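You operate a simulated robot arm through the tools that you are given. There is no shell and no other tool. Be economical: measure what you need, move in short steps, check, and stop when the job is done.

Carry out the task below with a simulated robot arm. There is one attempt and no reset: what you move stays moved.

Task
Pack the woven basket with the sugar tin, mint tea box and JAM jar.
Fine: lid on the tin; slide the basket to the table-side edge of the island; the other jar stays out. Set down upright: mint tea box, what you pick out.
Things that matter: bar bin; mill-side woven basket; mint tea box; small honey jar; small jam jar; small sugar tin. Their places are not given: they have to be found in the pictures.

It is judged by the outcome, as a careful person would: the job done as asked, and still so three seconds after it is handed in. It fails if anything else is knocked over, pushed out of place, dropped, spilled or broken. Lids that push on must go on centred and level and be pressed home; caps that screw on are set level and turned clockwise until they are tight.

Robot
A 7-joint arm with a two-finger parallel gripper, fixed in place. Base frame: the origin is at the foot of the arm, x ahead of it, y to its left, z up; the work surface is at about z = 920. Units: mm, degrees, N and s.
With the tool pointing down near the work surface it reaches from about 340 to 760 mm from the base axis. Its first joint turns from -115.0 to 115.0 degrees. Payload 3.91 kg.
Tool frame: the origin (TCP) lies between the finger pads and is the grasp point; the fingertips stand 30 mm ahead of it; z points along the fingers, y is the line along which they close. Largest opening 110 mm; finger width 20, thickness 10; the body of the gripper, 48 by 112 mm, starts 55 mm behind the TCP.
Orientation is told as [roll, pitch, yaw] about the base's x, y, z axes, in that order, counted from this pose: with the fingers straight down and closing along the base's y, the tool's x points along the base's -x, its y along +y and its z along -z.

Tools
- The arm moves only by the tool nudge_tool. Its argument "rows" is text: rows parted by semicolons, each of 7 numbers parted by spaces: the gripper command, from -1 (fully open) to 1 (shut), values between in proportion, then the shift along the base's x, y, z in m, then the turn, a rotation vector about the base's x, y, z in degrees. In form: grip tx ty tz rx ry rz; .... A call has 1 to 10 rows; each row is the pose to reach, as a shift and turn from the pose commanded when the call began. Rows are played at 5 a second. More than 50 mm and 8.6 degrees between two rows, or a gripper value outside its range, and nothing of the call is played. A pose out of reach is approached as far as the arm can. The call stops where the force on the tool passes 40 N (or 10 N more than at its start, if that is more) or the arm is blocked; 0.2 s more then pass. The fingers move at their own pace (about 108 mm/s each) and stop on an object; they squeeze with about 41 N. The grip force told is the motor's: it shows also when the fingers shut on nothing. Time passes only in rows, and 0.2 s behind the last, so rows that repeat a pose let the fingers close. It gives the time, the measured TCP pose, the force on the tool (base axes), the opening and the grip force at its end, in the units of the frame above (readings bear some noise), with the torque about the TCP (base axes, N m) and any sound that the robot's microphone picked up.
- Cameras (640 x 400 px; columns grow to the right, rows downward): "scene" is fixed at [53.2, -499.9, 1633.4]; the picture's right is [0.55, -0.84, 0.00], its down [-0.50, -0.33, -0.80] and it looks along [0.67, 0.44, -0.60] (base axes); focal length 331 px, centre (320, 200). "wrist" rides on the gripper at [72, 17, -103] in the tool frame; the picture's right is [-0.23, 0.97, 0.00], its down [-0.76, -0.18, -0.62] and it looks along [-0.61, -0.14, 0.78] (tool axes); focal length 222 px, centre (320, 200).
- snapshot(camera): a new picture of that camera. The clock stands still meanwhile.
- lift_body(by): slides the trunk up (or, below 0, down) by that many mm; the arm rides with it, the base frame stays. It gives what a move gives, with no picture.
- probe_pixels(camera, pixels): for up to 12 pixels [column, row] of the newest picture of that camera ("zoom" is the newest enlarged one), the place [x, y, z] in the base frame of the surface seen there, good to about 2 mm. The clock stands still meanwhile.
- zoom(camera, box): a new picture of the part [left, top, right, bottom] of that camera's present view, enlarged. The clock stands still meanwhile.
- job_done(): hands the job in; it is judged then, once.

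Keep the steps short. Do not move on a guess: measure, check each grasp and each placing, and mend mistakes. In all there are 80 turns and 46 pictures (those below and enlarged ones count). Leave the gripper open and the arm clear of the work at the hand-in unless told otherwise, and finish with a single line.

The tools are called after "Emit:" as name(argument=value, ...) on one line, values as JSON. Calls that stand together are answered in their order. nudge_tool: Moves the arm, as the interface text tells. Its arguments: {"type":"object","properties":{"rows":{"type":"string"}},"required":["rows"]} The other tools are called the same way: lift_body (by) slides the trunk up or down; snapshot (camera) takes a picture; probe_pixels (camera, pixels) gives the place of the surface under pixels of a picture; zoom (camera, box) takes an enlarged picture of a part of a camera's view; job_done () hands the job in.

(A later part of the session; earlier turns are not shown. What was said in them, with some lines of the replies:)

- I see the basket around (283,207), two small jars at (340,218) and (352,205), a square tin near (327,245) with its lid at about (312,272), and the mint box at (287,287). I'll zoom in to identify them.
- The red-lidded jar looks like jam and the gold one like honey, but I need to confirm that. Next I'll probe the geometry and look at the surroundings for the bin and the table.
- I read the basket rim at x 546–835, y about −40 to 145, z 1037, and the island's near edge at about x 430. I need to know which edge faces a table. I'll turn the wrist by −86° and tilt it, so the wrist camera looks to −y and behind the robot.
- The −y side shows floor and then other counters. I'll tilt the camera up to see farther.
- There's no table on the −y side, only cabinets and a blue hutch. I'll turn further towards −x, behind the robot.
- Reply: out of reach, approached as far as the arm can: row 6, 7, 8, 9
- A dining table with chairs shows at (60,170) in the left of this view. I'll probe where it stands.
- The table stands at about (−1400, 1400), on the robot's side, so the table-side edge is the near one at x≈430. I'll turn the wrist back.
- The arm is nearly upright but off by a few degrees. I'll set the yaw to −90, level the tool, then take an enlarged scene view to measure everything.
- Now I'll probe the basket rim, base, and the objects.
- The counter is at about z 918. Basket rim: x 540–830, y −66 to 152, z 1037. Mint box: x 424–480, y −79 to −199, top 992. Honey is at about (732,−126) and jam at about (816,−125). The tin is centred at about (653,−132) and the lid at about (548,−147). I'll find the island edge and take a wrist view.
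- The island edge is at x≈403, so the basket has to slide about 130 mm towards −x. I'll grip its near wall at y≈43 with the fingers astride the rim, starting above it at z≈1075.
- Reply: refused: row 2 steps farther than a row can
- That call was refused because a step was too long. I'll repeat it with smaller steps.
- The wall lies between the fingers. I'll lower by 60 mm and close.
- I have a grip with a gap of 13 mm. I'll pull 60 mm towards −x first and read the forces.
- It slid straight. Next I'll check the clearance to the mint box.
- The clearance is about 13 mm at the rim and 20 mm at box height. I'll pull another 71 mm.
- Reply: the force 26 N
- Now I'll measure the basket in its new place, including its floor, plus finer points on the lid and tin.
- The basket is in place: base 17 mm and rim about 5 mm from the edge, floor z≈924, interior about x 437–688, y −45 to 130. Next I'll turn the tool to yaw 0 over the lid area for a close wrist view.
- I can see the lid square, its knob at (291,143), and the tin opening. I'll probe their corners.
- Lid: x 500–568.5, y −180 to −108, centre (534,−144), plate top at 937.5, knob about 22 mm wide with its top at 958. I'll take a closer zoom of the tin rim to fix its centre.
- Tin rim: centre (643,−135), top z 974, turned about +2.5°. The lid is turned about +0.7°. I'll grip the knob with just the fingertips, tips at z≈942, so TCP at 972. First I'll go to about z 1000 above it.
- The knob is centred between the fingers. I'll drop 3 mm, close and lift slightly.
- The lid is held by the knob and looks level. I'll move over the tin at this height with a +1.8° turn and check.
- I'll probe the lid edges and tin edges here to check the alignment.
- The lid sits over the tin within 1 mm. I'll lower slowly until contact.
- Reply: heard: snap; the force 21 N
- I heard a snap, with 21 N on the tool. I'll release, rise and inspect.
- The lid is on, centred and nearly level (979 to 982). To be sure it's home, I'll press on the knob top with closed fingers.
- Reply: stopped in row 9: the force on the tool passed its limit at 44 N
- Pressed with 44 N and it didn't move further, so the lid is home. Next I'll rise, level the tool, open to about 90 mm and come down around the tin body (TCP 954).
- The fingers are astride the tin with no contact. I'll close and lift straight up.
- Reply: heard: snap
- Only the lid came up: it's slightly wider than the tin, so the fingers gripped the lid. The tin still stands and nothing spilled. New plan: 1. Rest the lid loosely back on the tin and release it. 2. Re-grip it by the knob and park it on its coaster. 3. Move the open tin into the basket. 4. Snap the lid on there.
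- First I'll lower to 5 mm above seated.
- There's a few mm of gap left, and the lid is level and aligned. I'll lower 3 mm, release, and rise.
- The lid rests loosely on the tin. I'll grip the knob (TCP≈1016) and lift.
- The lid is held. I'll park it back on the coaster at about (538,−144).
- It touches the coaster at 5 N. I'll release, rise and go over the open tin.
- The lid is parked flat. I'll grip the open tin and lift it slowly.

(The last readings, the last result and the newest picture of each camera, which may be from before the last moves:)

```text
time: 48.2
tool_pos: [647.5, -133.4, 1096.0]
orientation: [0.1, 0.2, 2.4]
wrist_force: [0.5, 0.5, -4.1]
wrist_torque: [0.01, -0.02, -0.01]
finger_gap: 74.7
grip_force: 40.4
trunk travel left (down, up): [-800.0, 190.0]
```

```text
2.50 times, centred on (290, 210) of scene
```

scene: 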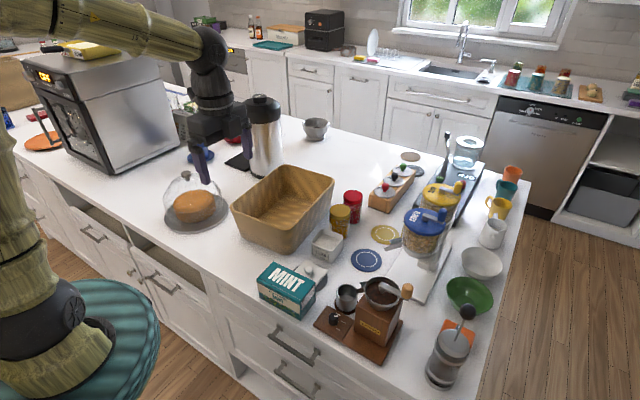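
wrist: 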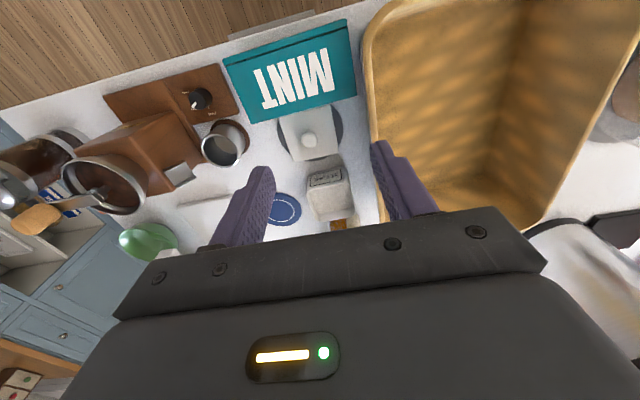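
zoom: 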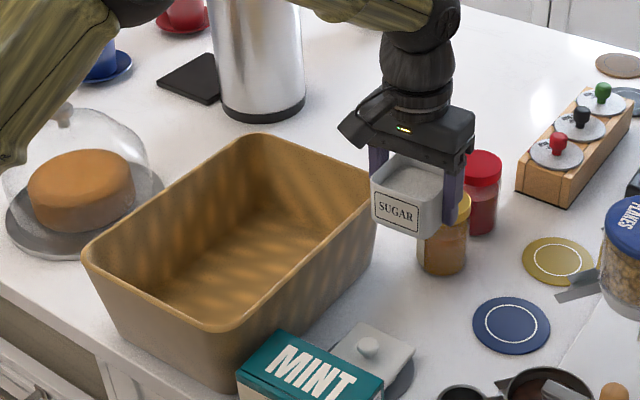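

The tin is lifted with its bottom at about 1059, above the rim at 1037. I'll carry it to above (570, 75) in the basket.

Emit:
nudge_tool(rows="0.5 -0.01 0.02 0 0 0 0; 0.5 -0.02 0.05 0 0 0 0; 0.5 -0.032 0.085 0 0 0 0; 0.5 -0.044 0.12 0 0 0 0; 0.5 -0.056 0.155 0 0 0 -1; 0.5 -0.068 0.19 0 0 0 -2; 0.5 -0.073 0.21 0 0 0 -2.4; 0.5 -0.073 0.21 0 0 0 -2.4")

Emit:
nudge_tool(rows="0.5 0 0 -0.03 0 0 0; 0.5 0 0 -0.06 0 0 0; 0.5 0 0 -0.09 0 0 0; 0.5 0 0 -0.115 0 0 0; 0.5 0 0 -0.125 0 0 0; 0.5 0 0 -0.129 0 0 0; 0.5 0 0 -0.131 0 0 0; 0.5 0 0 -0.133 0 0 0; 0.5 0 0 -0.134 0 0 0")

Emit:
zoom(camera="scene", box=[200, 130, 380, 290])

```text
time: 50.0
tool_pos: [573.6, 74.9, 1096.5]
orientation: [0.1, 0.1, 0.0]
wrist_force: [0.0, 0.2, -2.7]
wrist_torque: [-0.02, 0.02, 0.01]
finger_gap: 74.6
grip_force: 40.7
trunk travel left (down, up): [-800.0, 190.0]
```

```text
time: 52.0
tool_pos: [572.4, 75.9, 963.0]
orientation: [0.0, 0.0, 0.0]
wrist_force: [0.9, 1.2, 13.7]
wrist_torque: [-0.47, 0.59, 0.0]
finger_gap: 74.4
grip_force: 41.2
trunk travel left (down, up): [-800.0, 190.0]
```

```text
2.50 times, centred on (290, 210) of scene
```

zoom: 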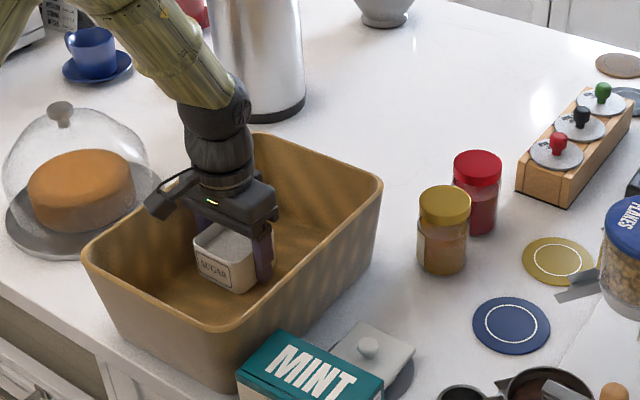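

It's seated at 14 N. I'll open slightly and rise, then look from the scene camera.

Emit:
nudge_tool(rows="-0.3 0 0 0 0 0 0; -0.5 0 0 0 0 0 0; -0.5 0 0 0.03 0 0 0; -0.5 0 0 0.07 0 0 0; -0.5 0 0 0.11 0 0 0; -0.5 0 0 0.15 0 0 0; -0.5 -0.03 -0.03 0.17 0 0 0; -0.5 -0.05 -0.06 0.19 0 0 0; -0.5 -0.06 -0.1 0.19 0 0 0")

Emit:
zoom(camera="wrist", box=[220, 40, 600, 260])

```text
time: 54.0
tool_pos: [511.1, -27.9, 1150.1]
orientation: [0.1, 0.2, 0.1]
wrist_force: [0.4, -0.1, 0.1]
wrist_torque: [0.0, -0.05, 0.01]
finger_gap: 82.3
grip_force: 0.1
trunk travel left (down, up): [-800.0, 190.0]
```

```text
1.68 times, centred on (410, 150) of wrist
```

zoom: 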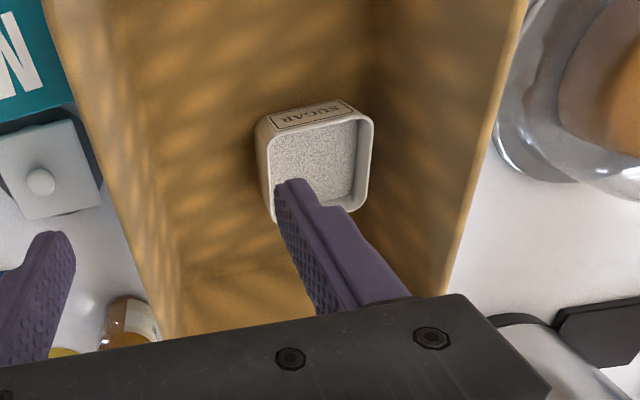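

The tin stands upright in the basket. I'll measure its rim and the lid's position from this view.

Emit:
probe_pixels(camera="zoom", pixels=[[290, 129], [320, 124], [350, 119], [267, 155], [270, 185], [272, 205], [372, 140], [369, 165], [365, 190], [352, 210], [41, 181], [340, 206]])

Emit:
probe_pixels(camera="zoom", pixels=[[28, 181], [54, 181], [41, 168], [41, 194], [10, 135], [75, 122], [98, 200], [35, 217]])

```text
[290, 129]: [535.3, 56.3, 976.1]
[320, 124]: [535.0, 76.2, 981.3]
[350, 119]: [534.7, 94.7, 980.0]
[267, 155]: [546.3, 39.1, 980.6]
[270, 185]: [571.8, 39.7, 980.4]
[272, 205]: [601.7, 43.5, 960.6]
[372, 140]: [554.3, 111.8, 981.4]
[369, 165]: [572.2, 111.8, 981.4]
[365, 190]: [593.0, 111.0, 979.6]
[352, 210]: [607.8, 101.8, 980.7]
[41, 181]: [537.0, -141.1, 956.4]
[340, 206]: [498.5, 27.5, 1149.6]
```

```text
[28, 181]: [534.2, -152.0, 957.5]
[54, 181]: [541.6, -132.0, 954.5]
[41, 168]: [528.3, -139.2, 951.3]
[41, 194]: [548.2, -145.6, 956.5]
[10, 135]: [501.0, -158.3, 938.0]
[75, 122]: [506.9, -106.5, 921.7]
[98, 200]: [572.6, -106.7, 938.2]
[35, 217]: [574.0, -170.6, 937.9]
```

The tin's rim centre is at (571.4, 75.5) with its rim at z 981. The lid knob is at (537.5,−142). I'll fetch the lid.

Emit:
nudge_tool(rows="-0.2 0.01 -0.04 0 0 0 0; 0 0.02 -0.08 0 0 0 0; 0 0.0264 -0.1146 0 0 0 0; 0 0.0264 -0.1146 -0.04 0 0 0; 0 0.0264 -0.1146 -0.08 0 0 0; 0 0.0264 -0.1146 -0.12 0 0 0; 0 0.0264 -0.1146 -0.155 0 0 0; 0 0.0264 -0.1146 -0.178 0 0 0; 0 0.0264 -0.1146 -0.178 0 0 0")

Emit:
nudge_tool(rows="0.5 0 0 0 0 0 0; 1 0 0 0 0 0 0; 1 0 0 0 0 0 0; 1 0 0 0.02 0 0 0; 1 0 0 0.06 0 0 0; 1 0 0 0.1 0 0 0; 1 0 0 0.135 0 0 0; 1 0 0 0.135 0 0 0")

Emit:
zoom(camera="scene", box=[200, 130, 380, 290])

```text
time: 56.0
tool_pos: [538.9, -139.8, 970.5]
orientation: [0.2, 0.2, 0.0]
wrist_force: [0.3, -0.3, 0.3]
wrist_torque: [0.01, -0.02, -0.01]
finger_gap: 54.9
grip_force: 0.1
trunk travel left (down, up): [-800.0, 190.0]
```

```text
time: 57.8
tool_pos: [539.3, -138.1, 1106.7]
orientation: [0.1, 0.1, 0.0]
wrist_force: [-0.2, -0.3, -0.5]
wrist_torque: [0.01, -0.01, 0.03]
finger_gap: 22.4
grip_force: 41.2
trunk travel left (down, up): [-800.0, 190.0]
```

```text
2.50 times, centred on (290, 210) of scene
```

zoom: 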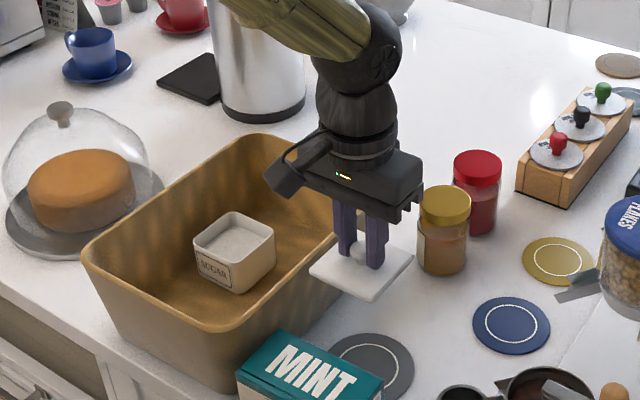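

I have the lid. I'll carry it to above the tin in the basket, staying high, then check the alignment.

Emit:
nudge_tool(rows="1 0.005 0.04 0 0 0 0; 1 0.01 0.08 0 0 0 0; 1 0.018 0.12 0 0 0 0; 1 0.026 0.16 0 0 0 0; 1 0.034 0.2 0 0 0 0; 1 0.034 0.2155 0 0 0 0; 1 0.034 0.2155 -0.03 0 0 0; 1 0.034 0.2155 -0.06 0 0 0; 1 0.034 0.2155 -0.075 0 0 0; 1 0.034 0.2155 -0.075 0 0 0")

Emit:
zoom(camera="scene", box=[240, 170, 320, 260])

```text
time: 60.0
tool_pos: [574.5, 77.2, 1028.8]
orientation: [0.1, 0.2, 0.0]
wrist_force: [0.4, 0.2, 0.1]
wrist_torque: [-0.01, -0.01, 0.01]
finger_gap: 22.5
grip_force: 41.2
trunk travel left (down, up): [-800.0, 190.0]
```

```text
4.44 times, centred on (280, 215) of scene
```

zoom: 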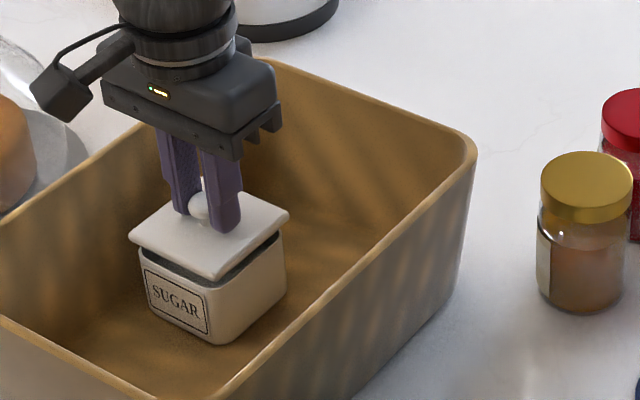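

Emit:
probe_pixels(camera="zoom", pixels=[[135, 240], [175, 260], [212, 277], [240, 252], [265, 232], [284, 216], [160, 208], [148, 275], [180, 295], [205, 312], [245, 292], [278, 262]])

```text
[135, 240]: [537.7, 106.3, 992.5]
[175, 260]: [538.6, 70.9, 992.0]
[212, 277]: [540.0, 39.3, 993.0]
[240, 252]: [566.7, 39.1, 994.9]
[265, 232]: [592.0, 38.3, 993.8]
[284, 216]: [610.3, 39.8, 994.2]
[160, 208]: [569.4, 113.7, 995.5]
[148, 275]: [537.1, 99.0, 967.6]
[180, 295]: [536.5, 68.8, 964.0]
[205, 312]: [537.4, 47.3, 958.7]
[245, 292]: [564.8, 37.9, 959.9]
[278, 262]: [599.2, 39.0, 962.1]
```

The lid is about 1.5 mm too far in +x and fine in y. I'll shift −1.5 mm and lower gently until it snaps.

Emit:
nudge_tool(rows="1 -0.0015 0 0 0 0 0; 1 -0.0015 0 -0.002 0 0 0; 1 -0.0015 0 -0.004 0 0 0; 1 -0.0015 0 -0.006 0 0 0; 1 -0.0015 0 -0.008 0 0 0; 1 -0.0015 0 -0.01 0 0 0; 1 -0.0015 0 -0.012 0 0 0")

```text
time: 61.6
tool_pos: [572.3, 74.8, 1023.3]
orientation: [0.1, 0.1, 0.1]
wrist_force: [0.4, 0.0, 16.7]
wrist_torque: [-0.03, 0.63, -0.01]
finger_gap: 22.2
grip_force: 41.4
trunk travel left (down, up): [-800.0, 190.0]
heard: snap
```

It snapped. I'll release, close the fingers, press on the knob top, then rise.

Emit:
nudge_tool(rows="1 0 0 0.004 0 0 0; 0.3 0 0 0.004 0 0 0; 0.3 0 0 0.025 0 0 0; 1 0 0 0.04 0 0 0; 1 0 0 0.04 0 0 0; 1 0 0 0.026 0 0 0; 1 0 0 0.022 0 0 0; 1 0 0 0.018 0 0 0; 1 0 0 0.014 0 0 0; 1 0 0 0.01 0 0 0")

Emit:
nudge_tool(rows="1 0 0 0.03 0 0 0; 1 0 0 0.07 0 0 0; 1 0 0 0.11 0 0 0; 0 0 0 0.15 0 0 0; 0 -0.02 -0.04 0.15 0 0 0; -1 -0.04 -0.08 0.15 0 0 0; -1 -0.06 -0.12 0.15 0 0 0")

Emit:
zoom(camera="scene", box=[230, 170, 320, 310])

```text
time: 63.8
tool_pos: [573.2, 76.9, 1038.4]
orientation: [0.2, -0.7, 0.1]
wrist_force: [-5.8, -2.0, 20.8]
wrist_torque: [-0.03, 0.25, 0.03]
finger_gap: 0.0
grip_force: 38.1
trunk travel left (down, up): [-800.0, 190.0]
stopped in row 10: the force on the tool passed its limit at 45 N (the readings are from after the stop); the commanded pose is now the measured one
```

```text
time: 65.4
tool_pos: [511.5, -45.6, 1186.4]
orientation: [0.2, -0.3, 0.1]
wrist_force: [0.5, 0.8, -0.2]
wrist_torque: [0.04, -0.01, -0.01]
finger_gap: 110.1
grip_force: 0.2
trunk travel left (down, up): [-800.0, 190.0]
```

```text
2.86 times, centred on (275, 240) of scene
```

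zoom: 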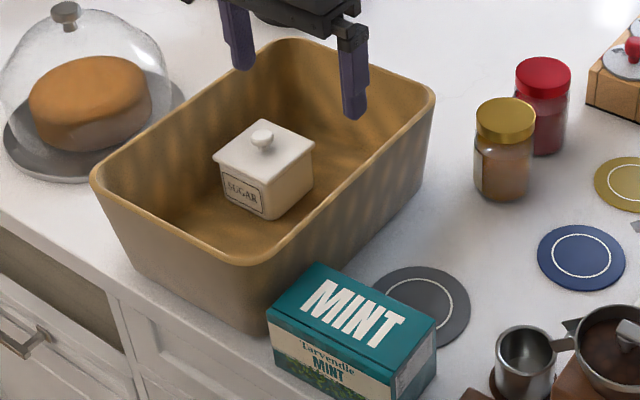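

The lid is on, level and central in the basket. Next is the mint box: centre (453,−138.5), turned about +1.9°, 56 mm wide in x. I'll turn the tool to yaw −88 and go above it.

Emit:
nudge_tool(rows="-0.6 -0.006 -0.01 0 0 0 -8.5; -0.6 -0.012 -0.02 0 0 0 -17; -0.6 -0.018 -0.03 0 0 0 -25.5; -0.6 -0.024 -0.04 0 0 0 -34; -0.6 -0.03 -0.05 0 0 0 -42.5; -0.6 -0.036 -0.06 0 0 0 -51; -0.6 -0.042 -0.07 0 0 0 -59.5; -0.6 -0.048 -0.08 0 0 0 -68; -0.6 -0.054 -0.087 0 0 0 -76.5; -0.6 -0.058 -0.093 0 0 0 -85")

Emit:
nudge_tool(rows="-0.6 0 0 -0.04 0.3 0.2 -3.3; -0.6 0 0 -0.08 0.3 0.2 -3.3; -0.6 0 0 -0.11 0.3 0.2 -3.3; -0.6 0 0 -0.13 0.3 0.2 -3.3; -0.6 0 0 -0.13 0.3 0.2 -3.3")

Emit:
zoom(camera="scene", box=[220, 190, 360, 320])

```text
time: 67.6
tool_pos: [455.3, -136.3, 1186.5]
orientation: [0.2, -0.3, -85.1]
wrist_force: [-1.1, 0.4, -0.3]
wrist_torque: [-0.06, 0.0, -0.03]
finger_gap: 87.9
grip_force: 0.0
trunk travel left (down, up): [-800.0, 190.0]
```

```text
time: 68.8
tool_pos: [455.9, -134.9, 1056.1]
orientation: [0.0, -0.1, -88.3]
wrist_force: [-0.8, 0.4, -0.3]
wrist_torque: [0.01, 0.02, -0.01]
finger_gap: 88.0
grip_force: 0.2
trunk travel left (down, up): [-800.0, 190.0]
```

```text
3.08 times, centred on (290, 255) of scene
```

zoom: 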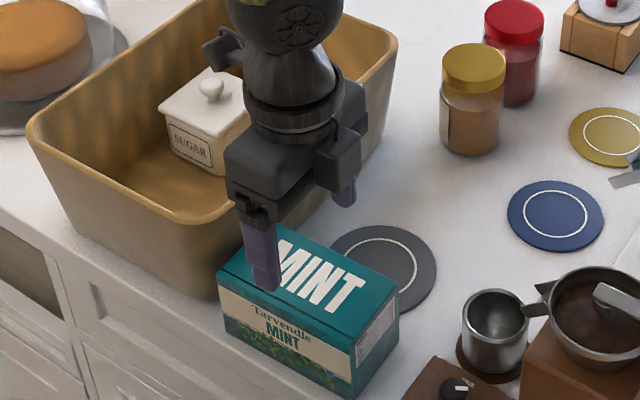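

Aligned over the box. I'll adjust by −2/−3 mm, lower to TCP 983, close and lift.

Emit:
nudge_tool(rows="-0.6 -0.002 -0.003 -0.03 0 0 0; -0.6 -0.002 -0.003 -0.06 0 0 0; -0.6 -0.002 -0.003 -0.073 0 0 0; -0.3 -0.002 -0.003 -0.073 0 0 0; 0.2 -0.002 -0.003 -0.073 0 0 0; 0.6 -0.002 -0.003 -0.073 0 0 0; 0.6 -0.002 -0.003 -0.073 0 0 0; 0.6 -0.002 -0.003 -0.06 0 0 0; 0.6 -0.002 -0.003 -0.03 0 0 0; 0.6 -0.002 -0.003 0 0 0 0")

Emit:
nudge_tool(rows="0.6 0 0 0.03 0 0 0; 0.6 0 0 0.06 0 0 0; 0.6 0 0 0.075 0 0 0; 0.6 0 0 0.075 0 0 0")

Emit:
zoom(camera="scene", box=[220, 170, 360, 300])

```text
time: 71.0
tool_pos: [452.2, -140.2, 1058.8]
orientation: [0.0, -0.1, -88.3]
wrist_force: [0.2, 0.1, -1.5]
wrist_torque: [0.03, -0.01, -0.02]
finger_gap: 69.7
grip_force: 40.3
trunk travel left (down, up): [-800.0, 190.0]
```

```text
time: 72.0
tool_pos: [453.4, -139.8, 1131.6]
orientation: [-0.2, -0.1, -88.2]
wrist_force: [0.2, 0.6, -1.3]
wrist_torque: [-0.02, 0.0, -0.01]
finger_gap: 69.7
grip_force: 40.5
trunk travel left (down, up): [-800.0, 190.0]
```

```text
3.08 times, centred on (290, 235) of scene
```

zoom: 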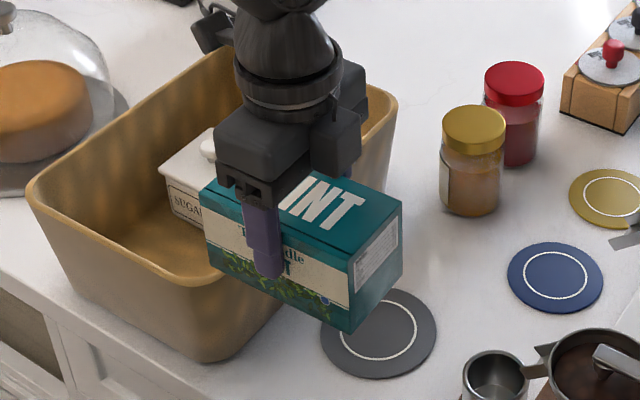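

The box is held upright (70 mm wide) and its bottom is well above the rim. I'll carry it to above (477, 45) and square it up.

Emit:
nudge_tool(rows="0.6 0.004 0.03 0 0 0 0; 0.6 0.008 0.065 0 0 0 0; 0.6 0.012 0.1 0 0 0 -0.6; 0.6 0.016 0.135 0 0 0 -1.2; 0.6 0.02 0.17 0 0 0 -1.7; 0.6 0.024 0.185 0 0 0 -1.7; 0.6 0.024 0.185 -0.03 0 0 -1.7; 0.6 0.024 0.185 -0.06 0 0 -1.7; 0.6 0.024 0.185 -0.08 0 0 -1.7; 0.6 0.024 0.185 -0.08 0 0 -1.7")

Emit:
zoom(camera="scene", box=[210, 170, 330, 290])

```text
time: 74.2
tool_pos: [477.5, 45.6, 1050.9]
orientation: [0.0, -0.1, -90.1]
wrist_force: [0.1, -0.3, -1.4]
wrist_torque: [-0.02, 0.01, 0.01]
finger_gap: 69.6
grip_force: 40.6
trunk travel left (down, up): [-800.0, 190.0]
```

```text
3.33 times, centred on (270, 230) of scene
```

zoom: 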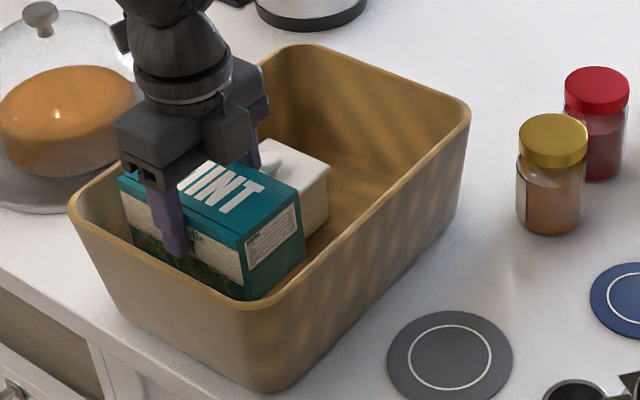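

It's well inside. I'll lower to the floor gently.

Emit:
nudge_tool(rows="0.6 0 0 -0.02 0 0 0; 0.6 0 0 -0.04 0 0 0; 0.6 0 0 -0.05 0 0 0; 0.6 0 0 -0.054 0 0 0; 0.6 0 0 -0.057 0 0 0; 0.6 0 0 -0.059 0 0 0; 0.6 0 0 -0.061 0 0 0; 0.6 0 0 -0.061 0 0 0")

```text
time: 76.0
tool_pos: [477.8, 45.5, 991.1]
orientation: [0.0, 0.0, -89.9]
wrist_force: [0.2, 0.1, 6.9]
wrist_torque: [0.57, -0.22, 0.06]
finger_gap: 69.7
grip_force: 41.2
trunk travel left (down, up): [-800.0, 190.0]
```

Floor contact at 8 N and z 991, as expected. I'll open just 8 mm and rise.

Emit:
nudge_tool(rows="-0.2 0 0 0 0 0 0; -0.4 0 0 0 0 0 0; -0.4 0 0 0 0 0 0; -0.4 0 0 0.03 0 0 0; -0.4 0 0 0.07 0 0 0; -0.4 0 0 0.11 0 0 0; -0.4 0 0 0.15 0 0 0; -0.4 0.02 -0.03 0.18 0 0 0; -0.4 0.04 -0.06 0.18 0 0 0")

Emit:
zoom(camera="scene", box=[210, 150, 390, 290])

```text
time: 78.0
tool_pos: [518.0, -13.9, 1169.5]
orientation: [-0.1, -0.2, -89.9]
wrist_force: [0.2, -0.2, -0.4]
wrist_torque: [-0.02, 0.0, -0.01]
finger_gap: 77.1
grip_force: 0.1
trunk travel left (down, up): [-800.0, 190.0]
```

```text
2.86 times, centred on (300, 220) of scene
```

zoom: 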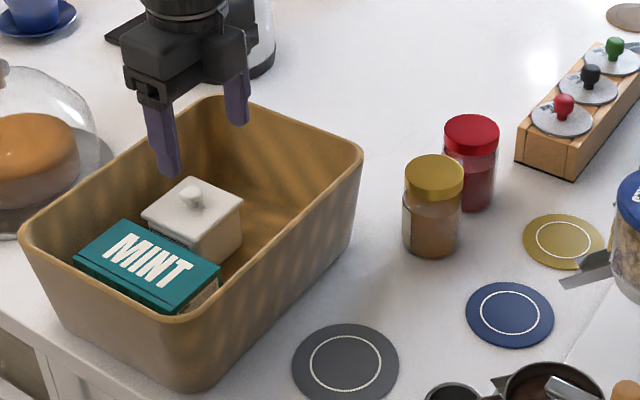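

The box and the tin both stand in the basket. Next is the red-lidded jar, at about (816,−125). I'll refine its position from this picture.

Emit:
probe_pixels(camera="zoom", pixels=[[471, 130], [447, 132], [496, 132], [471, 148], [471, 117], [478, 185], [490, 205], [434, 173], [407, 172], [460, 172], [434, 195], [434, 158]])

```text
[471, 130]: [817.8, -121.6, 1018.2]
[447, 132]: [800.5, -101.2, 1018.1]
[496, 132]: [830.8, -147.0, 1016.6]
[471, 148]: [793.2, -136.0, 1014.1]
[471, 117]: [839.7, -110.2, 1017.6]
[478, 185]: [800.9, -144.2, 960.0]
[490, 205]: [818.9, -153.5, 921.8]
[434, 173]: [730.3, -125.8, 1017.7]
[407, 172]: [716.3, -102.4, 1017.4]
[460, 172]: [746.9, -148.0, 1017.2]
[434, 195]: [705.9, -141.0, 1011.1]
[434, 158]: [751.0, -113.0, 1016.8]
```

Jam is at (816,−124), diameter 55, top 1018. That's 825 mm from the base, so I need to tilt the tool about 25° outward. I'll turn back to yaw 0 while moving out at height.

Emit:
nudge_tool(rows="-0.45 0.02 -0.011 0.01 0 0 8.5; -0.45 0.04 -0.022 0.02 0 0 17; -0.45 0.06 -0.033 0.02 0 0 25.5; -0.45 0.08 -0.044 0.02 0 0 34; -0.45 0.1 -0.055 0.02 0 0 42.5; -0.45 0.12 -0.066 0.02 0 0 51; -0.45 0.14 -0.077 0.02 0 0 59.5; -0.45 0.16 -0.088 0.02 0 0 68; -0.45 0.18 -0.099 0.02 0 0 76.5; -0.45 0.2 -0.11 0.02 0 0 85")

Emit:
nudge_tool(rows="-0.45 0.01 0 0 0 0 5; -0.45 0.02 0 0 0 -8 5; -0.45 0.03 0 0 0 -16 5; -0.45 0.04 0 0 0 -24 5; -0.45 0.04 0 0 0 -25 5")

Emit:
probe_pixels(camera="zoom", pixels=[[520, 130], [570, 178], [520, 160], [570, 150]])

```text
time: 80.2
tool_pos: [719.1, -125.1, 1187.6]
orientation: [0.0, 0.0, -4.8]
wrist_force: [0.4, -0.5, 0.7]
wrist_torque: [0.02, 0.03, 0.01]
finger_gap: 79.9
grip_force: 0.2
trunk travel left (down, up): [-800.0, 190.0]
```

```text
time: 81.4
tool_pos: [757.5, -125.2, 1188.9]
orientation: [1.1, -24.9, -0.1]
wrist_force: [0.7, 0.5, -1.1]
wrist_torque: [0.01, 0.0, 0.04]
finger_gap: 79.9
grip_force: 0.0
trunk travel left (down, up): [-800.0, 190.0]
```

```text
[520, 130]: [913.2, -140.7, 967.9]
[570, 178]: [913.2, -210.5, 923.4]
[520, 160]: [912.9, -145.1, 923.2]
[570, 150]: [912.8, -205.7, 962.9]
```

The block at x 913 isn't in the way. I'll correct the small roll and move above the jam jar at z≈1070 to test the reach.

Emit:
nudge_tool(rows="-0.45 0.02 0 -0.02 -1 0 -0.4; -0.45 0.04 0 -0.05 -1 0 -0.4; -0.45 0.0585 0.001 -0.085 -1 0 -0.4; -0.45 0.0585 0.001 -0.115 -1 0 -0.4; -0.45 0.0585 0.001 -0.115 -1 0 -0.4")

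Emit:
snapshot(camera="wrist")

```text
time: 82.6
tool_pos: [816.3, -125.5, 1074.9]
orientation: [0.1, -25.1, -0.1]
wrist_force: [-0.5, -0.1, -0.2]
wrist_torque: [0.02, 0.0, 0.0]
finger_gap: 79.9
grip_force: 0.0
trunk travel left (down, up): [-800.0, 190.0]
```

```text
6 pictures are left
```

wrist: 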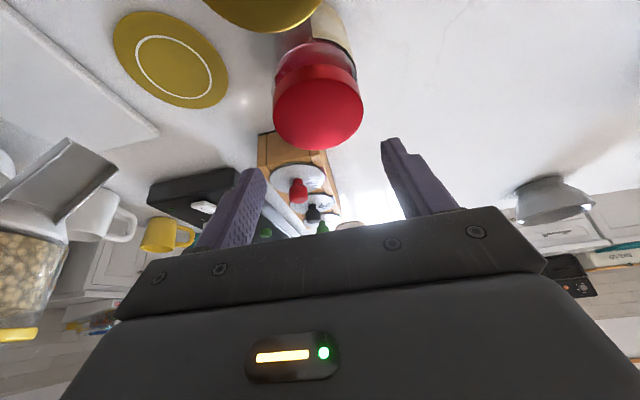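

I can reach it. I'll check the red lid's centre against the fingers with probes on this view.

Emit:
probe_pixels(camera="wrist", pixels=[[318, 112], [278, 108], [360, 108], [318, 145], [318, 82], [320, 70], [240, 175], [395, 145], [330, 25], [265, 25]])

```text
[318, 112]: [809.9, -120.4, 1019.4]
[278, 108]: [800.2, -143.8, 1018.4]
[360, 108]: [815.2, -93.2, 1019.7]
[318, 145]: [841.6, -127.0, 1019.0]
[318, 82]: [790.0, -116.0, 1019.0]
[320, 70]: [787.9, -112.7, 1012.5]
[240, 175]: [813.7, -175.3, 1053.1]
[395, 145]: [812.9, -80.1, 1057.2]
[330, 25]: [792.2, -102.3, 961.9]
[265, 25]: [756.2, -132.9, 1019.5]
```

I'll spend one picture on the label, visible at about (330,25), to be sure it's jam.

Emit:
zoom(camera="wrist", box=[250, 0, 390, 90])

```text
4.44 times, centred on (320, 45) of wrist
```

zoom: 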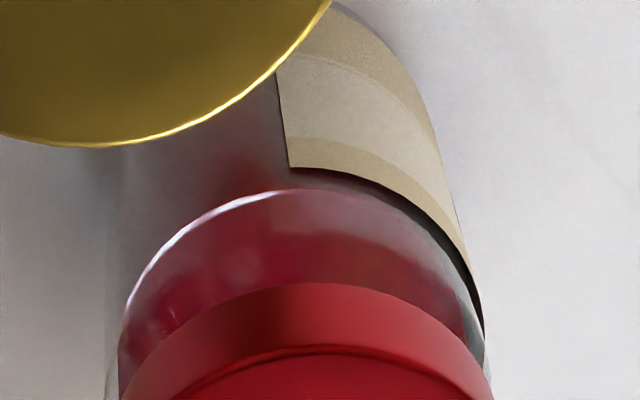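

The contents are clear red jam and the other jar is amber honey. I'll lower to TCP≈1002, close and lift slightly.

Emit:
nudge_tool(rows="-0.45 0 0.004 -0.03 0 0 0; -0.45 0 0.004 -0.055 0 0 0; -0.45 0 0.004 -0.073 0 0 0; -0.45 0 0.004 -0.073 0 0 0; -0.2 0 0.004 -0.073 0 0 0; 0.2 0 0.004 -0.073 0 0 0; 0.7 0 0.004 -0.073 0 0 0; 0.7 0 0.004 -0.073 0 0 0; 0.7 0 0.004 -0.065 0 0 0; 0.7 0 0.004 -0.055 0 0 0")

```text
time: 84.8
tool_pos: [815.7, -119.4, 1019.5]
orientation: [0.0, -25.0, -0.1]
wrist_force: [0.3, -0.4, -3.0]
wrist_torque: [0.02, 0.03, 0.01]
finger_gap: 63.3
grip_force: 41.1
trunk travel left (down, up): [-800.0, 190.0]
```

A 3 N load shows I hold the whole jar. I'll lift it high and look.

Emit:
nudge_tool(rows="0.7 0 0 0.02 0 0 0; 0.7 0 0 0.05 0 0 0; 0.7 0 0 0.08 0 0 0; 0.7 0 0 0.11 0 0 0; 0.7 0 0 0.125 0 0 0; 0.7 0 0 0.125 0 0 0")

Emit:
zoom(camera="scene", box=[210, 110, 410, 270])

```text
time: 86.2
tool_pos: [817.2, -119.0, 1145.2]
orientation: [0.0, -25.0, -0.1]
wrist_force: [0.3, -0.7, -3.8]
wrist_torque: [0.0, 0.05, 0.0]
finger_gap: 63.4
grip_force: 40.4
trunk travel left (down, up): [-800.0, 190.0]
```

```text
2.50 times, centred on (310, 190) of scene
```

zoom: 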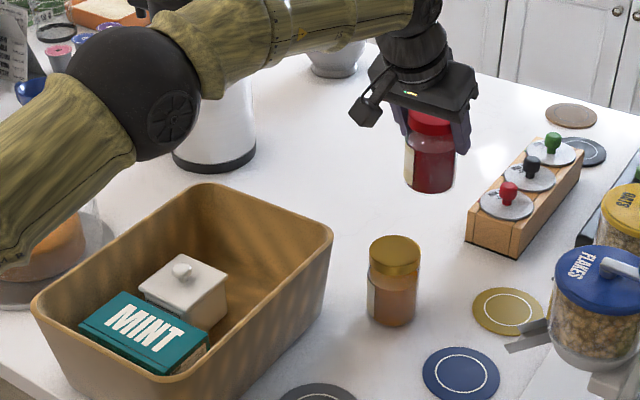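

The jam jar is upright and the honey jar is untouched. I'll carry the jam to above (645, 5), the free far-right corner of the basket.

Emit:
nudge_tool(rows="0.7 -0.02 0.015 0.005 0 0 0; 0.7 -0.05 0.036 0.005 0 0 0; 0.7 -0.08 0.058 0.005 0 0 0; 0.7 -0.11 0.08 0.005 0 0 0; 0.7 -0.14 0.101 0.005 0 0 0; 0.7 -0.165 0.119 0.005 0 0 0; 0.7 -0.172 0.124 0 0 0 0; 0.7 -0.172 0.124 -0.03 0 0 0; 0.7 -0.172 0.124 -0.06 0 0 0; 0.7 -0.172 0.124 -0.06 0 0 0")

Emit:
zoom(camera="scene", box=[210, 150, 350, 270])

```text
time: 88.4
tool_pos: [643.8, 6.1, 1083.1]
orientation: [0.0, -24.9, -0.1]
wrist_force: [-0.1, -0.1, -2.2]
wrist_torque: [0.0, 0.01, 0.0]
finger_gap: 63.2
grip_force: 40.9
trunk travel left (down, up): [-800.0, 190.0]
```

```text
3.33 times, centred on (280, 210) of scene
```

zoom: 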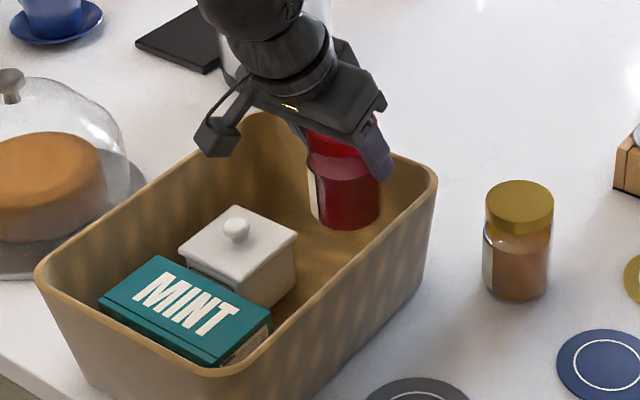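

The spot is clear. I'll lower gently to the floor.

Emit:
nudge_tool(rows="0.7 0 0 -0.025 0 0 0; 0.7 0 0 -0.05 0 0 0; 0.7 0 0 -0.063 0 0 0; 0.7 0 0 -0.067 0 0 0; 0.7 0 0 -0.069 0 0 0; 0.7 0 0 -0.071 0 0 0; 0.7 0 0 -0.073 0 0 0; 0.7 0 0 -0.074 0 0 0")

```text
time: 90.2
tool_pos: [645.4, 4.9, 1011.2]
orientation: [0.0, -24.9, -0.1]
wrist_force: [-0.2, -0.4, -2.9]
wrist_torque: [-0.02, 0.01, -0.01]
finger_gap: 63.2
grip_force: 42.0
trunk travel left (down, up): [-800.0, 190.0]
```

No contact yet, so I'll go on down in 1 mm steps.

Emit:
nudge_tool(rows="0.7 0 0 -0.001 0 0 0; 0.7 0 0 -0.002 0 0 0; 0.7 0 0 -0.003 0 0 0; 0.7 0 0 -0.004 0 0 0")

```text
time: 91.2
tool_pos: [643.7, 5.9, 1008.9]
orientation: [0.0, -25.2, -0.1]
wrist_force: [-4.1, 0.3, 9.6]
wrist_torque: [0.21, 0.59, 0.01]
finger_gap: 63.2
grip_force: 40.8
trunk travel left (down, up): [-800.0, 190.0]
```

It's touching the floor. I'll relieve 1 mm, open to about 78 mm and rise straight up, then back away.

Emit:
nudge_tool(rows="0.7 0 0 0.0015 0 0 0; 0 0 0 0.0015 0 0 0; -0.42 0 0 0.0015 0 0 0; -0.42 0 0 0.0015 0 0 0; -0.42 0 0 0.03 0 0 0; -0.42 0 0 0.06 0 0 0; -0.42 0 0 0.1 0 0 0; -0.42 0 0 0.14 0 0 0; -0.42 0 0 0.18 0 0 0; -0.42 0 0 0.21 0 0 0")

Emit:
nudge_tool(rows="-1 0 0 0.02 0 8 0; -1 0 0 0.04 0 16 0; -1 -0.03 0 0.06 0 24 0; -1 -0.07 0 0.08 0 25 0; -1 -0.1 0.03 0.08 0 25 0; -1 -0.13 0.06 0.08 0 25 0; -1 -0.16 0.09 0.08 0 25 0")

Emit:
zoom(camera="scene", box=[200, 130, 400, 290])

```text
time: 93.4
tool_pos: [642.3, 6.2, 1216.4]
orientation: [0.1, -25.0, -0.1]
wrist_force: [0.0, 0.0, -0.2]
wrist_torque: [-0.04, 0.01, -0.01]
finger_gap: 78.1
grip_force: 0.0
trunk travel left (down, up): [-800.0, 190.0]
```

```text
time: 95.0
tool_pos: [481.3, 94.9, 1296.4]
orientation: [-0.2, -0.2, -0.1]
wrist_force: [-0.5, 0.6, -0.2]
wrist_torque: [-0.03, 0.0, -0.04]
finger_gap: 110.3
grip_force: 0.0
trunk travel left (down, up): [-800.0, 190.0]
```

```text
2.50 times, centred on (300, 210) of scene
```

zoom: 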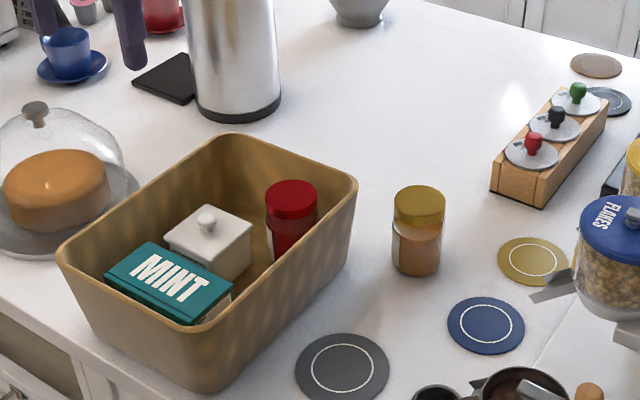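

Everything is in the basket. I'll do a final check of levels and the basket's position.

Emit:
probe_pixels(camera="zoom", pixels=[[172, 235], [205, 210], [245, 238], [217, 254], [270, 195], [313, 198], [290, 208], [115, 272], [185, 310], [420, 205], [180, 378], [110, 330]])

```text
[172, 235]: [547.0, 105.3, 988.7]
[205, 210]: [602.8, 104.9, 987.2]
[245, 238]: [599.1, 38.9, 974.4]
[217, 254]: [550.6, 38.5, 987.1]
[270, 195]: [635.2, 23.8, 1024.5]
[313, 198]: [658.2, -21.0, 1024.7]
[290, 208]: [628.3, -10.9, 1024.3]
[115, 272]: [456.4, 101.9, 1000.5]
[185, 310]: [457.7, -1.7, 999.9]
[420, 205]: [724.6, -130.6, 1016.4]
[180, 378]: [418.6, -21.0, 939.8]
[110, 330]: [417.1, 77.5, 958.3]
```

The tin lid is level, and the jar and box stand upright. The basket sits square at the table-side edge, the honey jar is in its place, and the gripper is open and clear. I'll hand in.

Emit:
job_done()

```text
The job is handed in.
```

The basket is at the table-side edge, packed with the lidded sugar tin, the upright mint tea box and the upright jam jar; the honey jar stays out, and the job is handed in.
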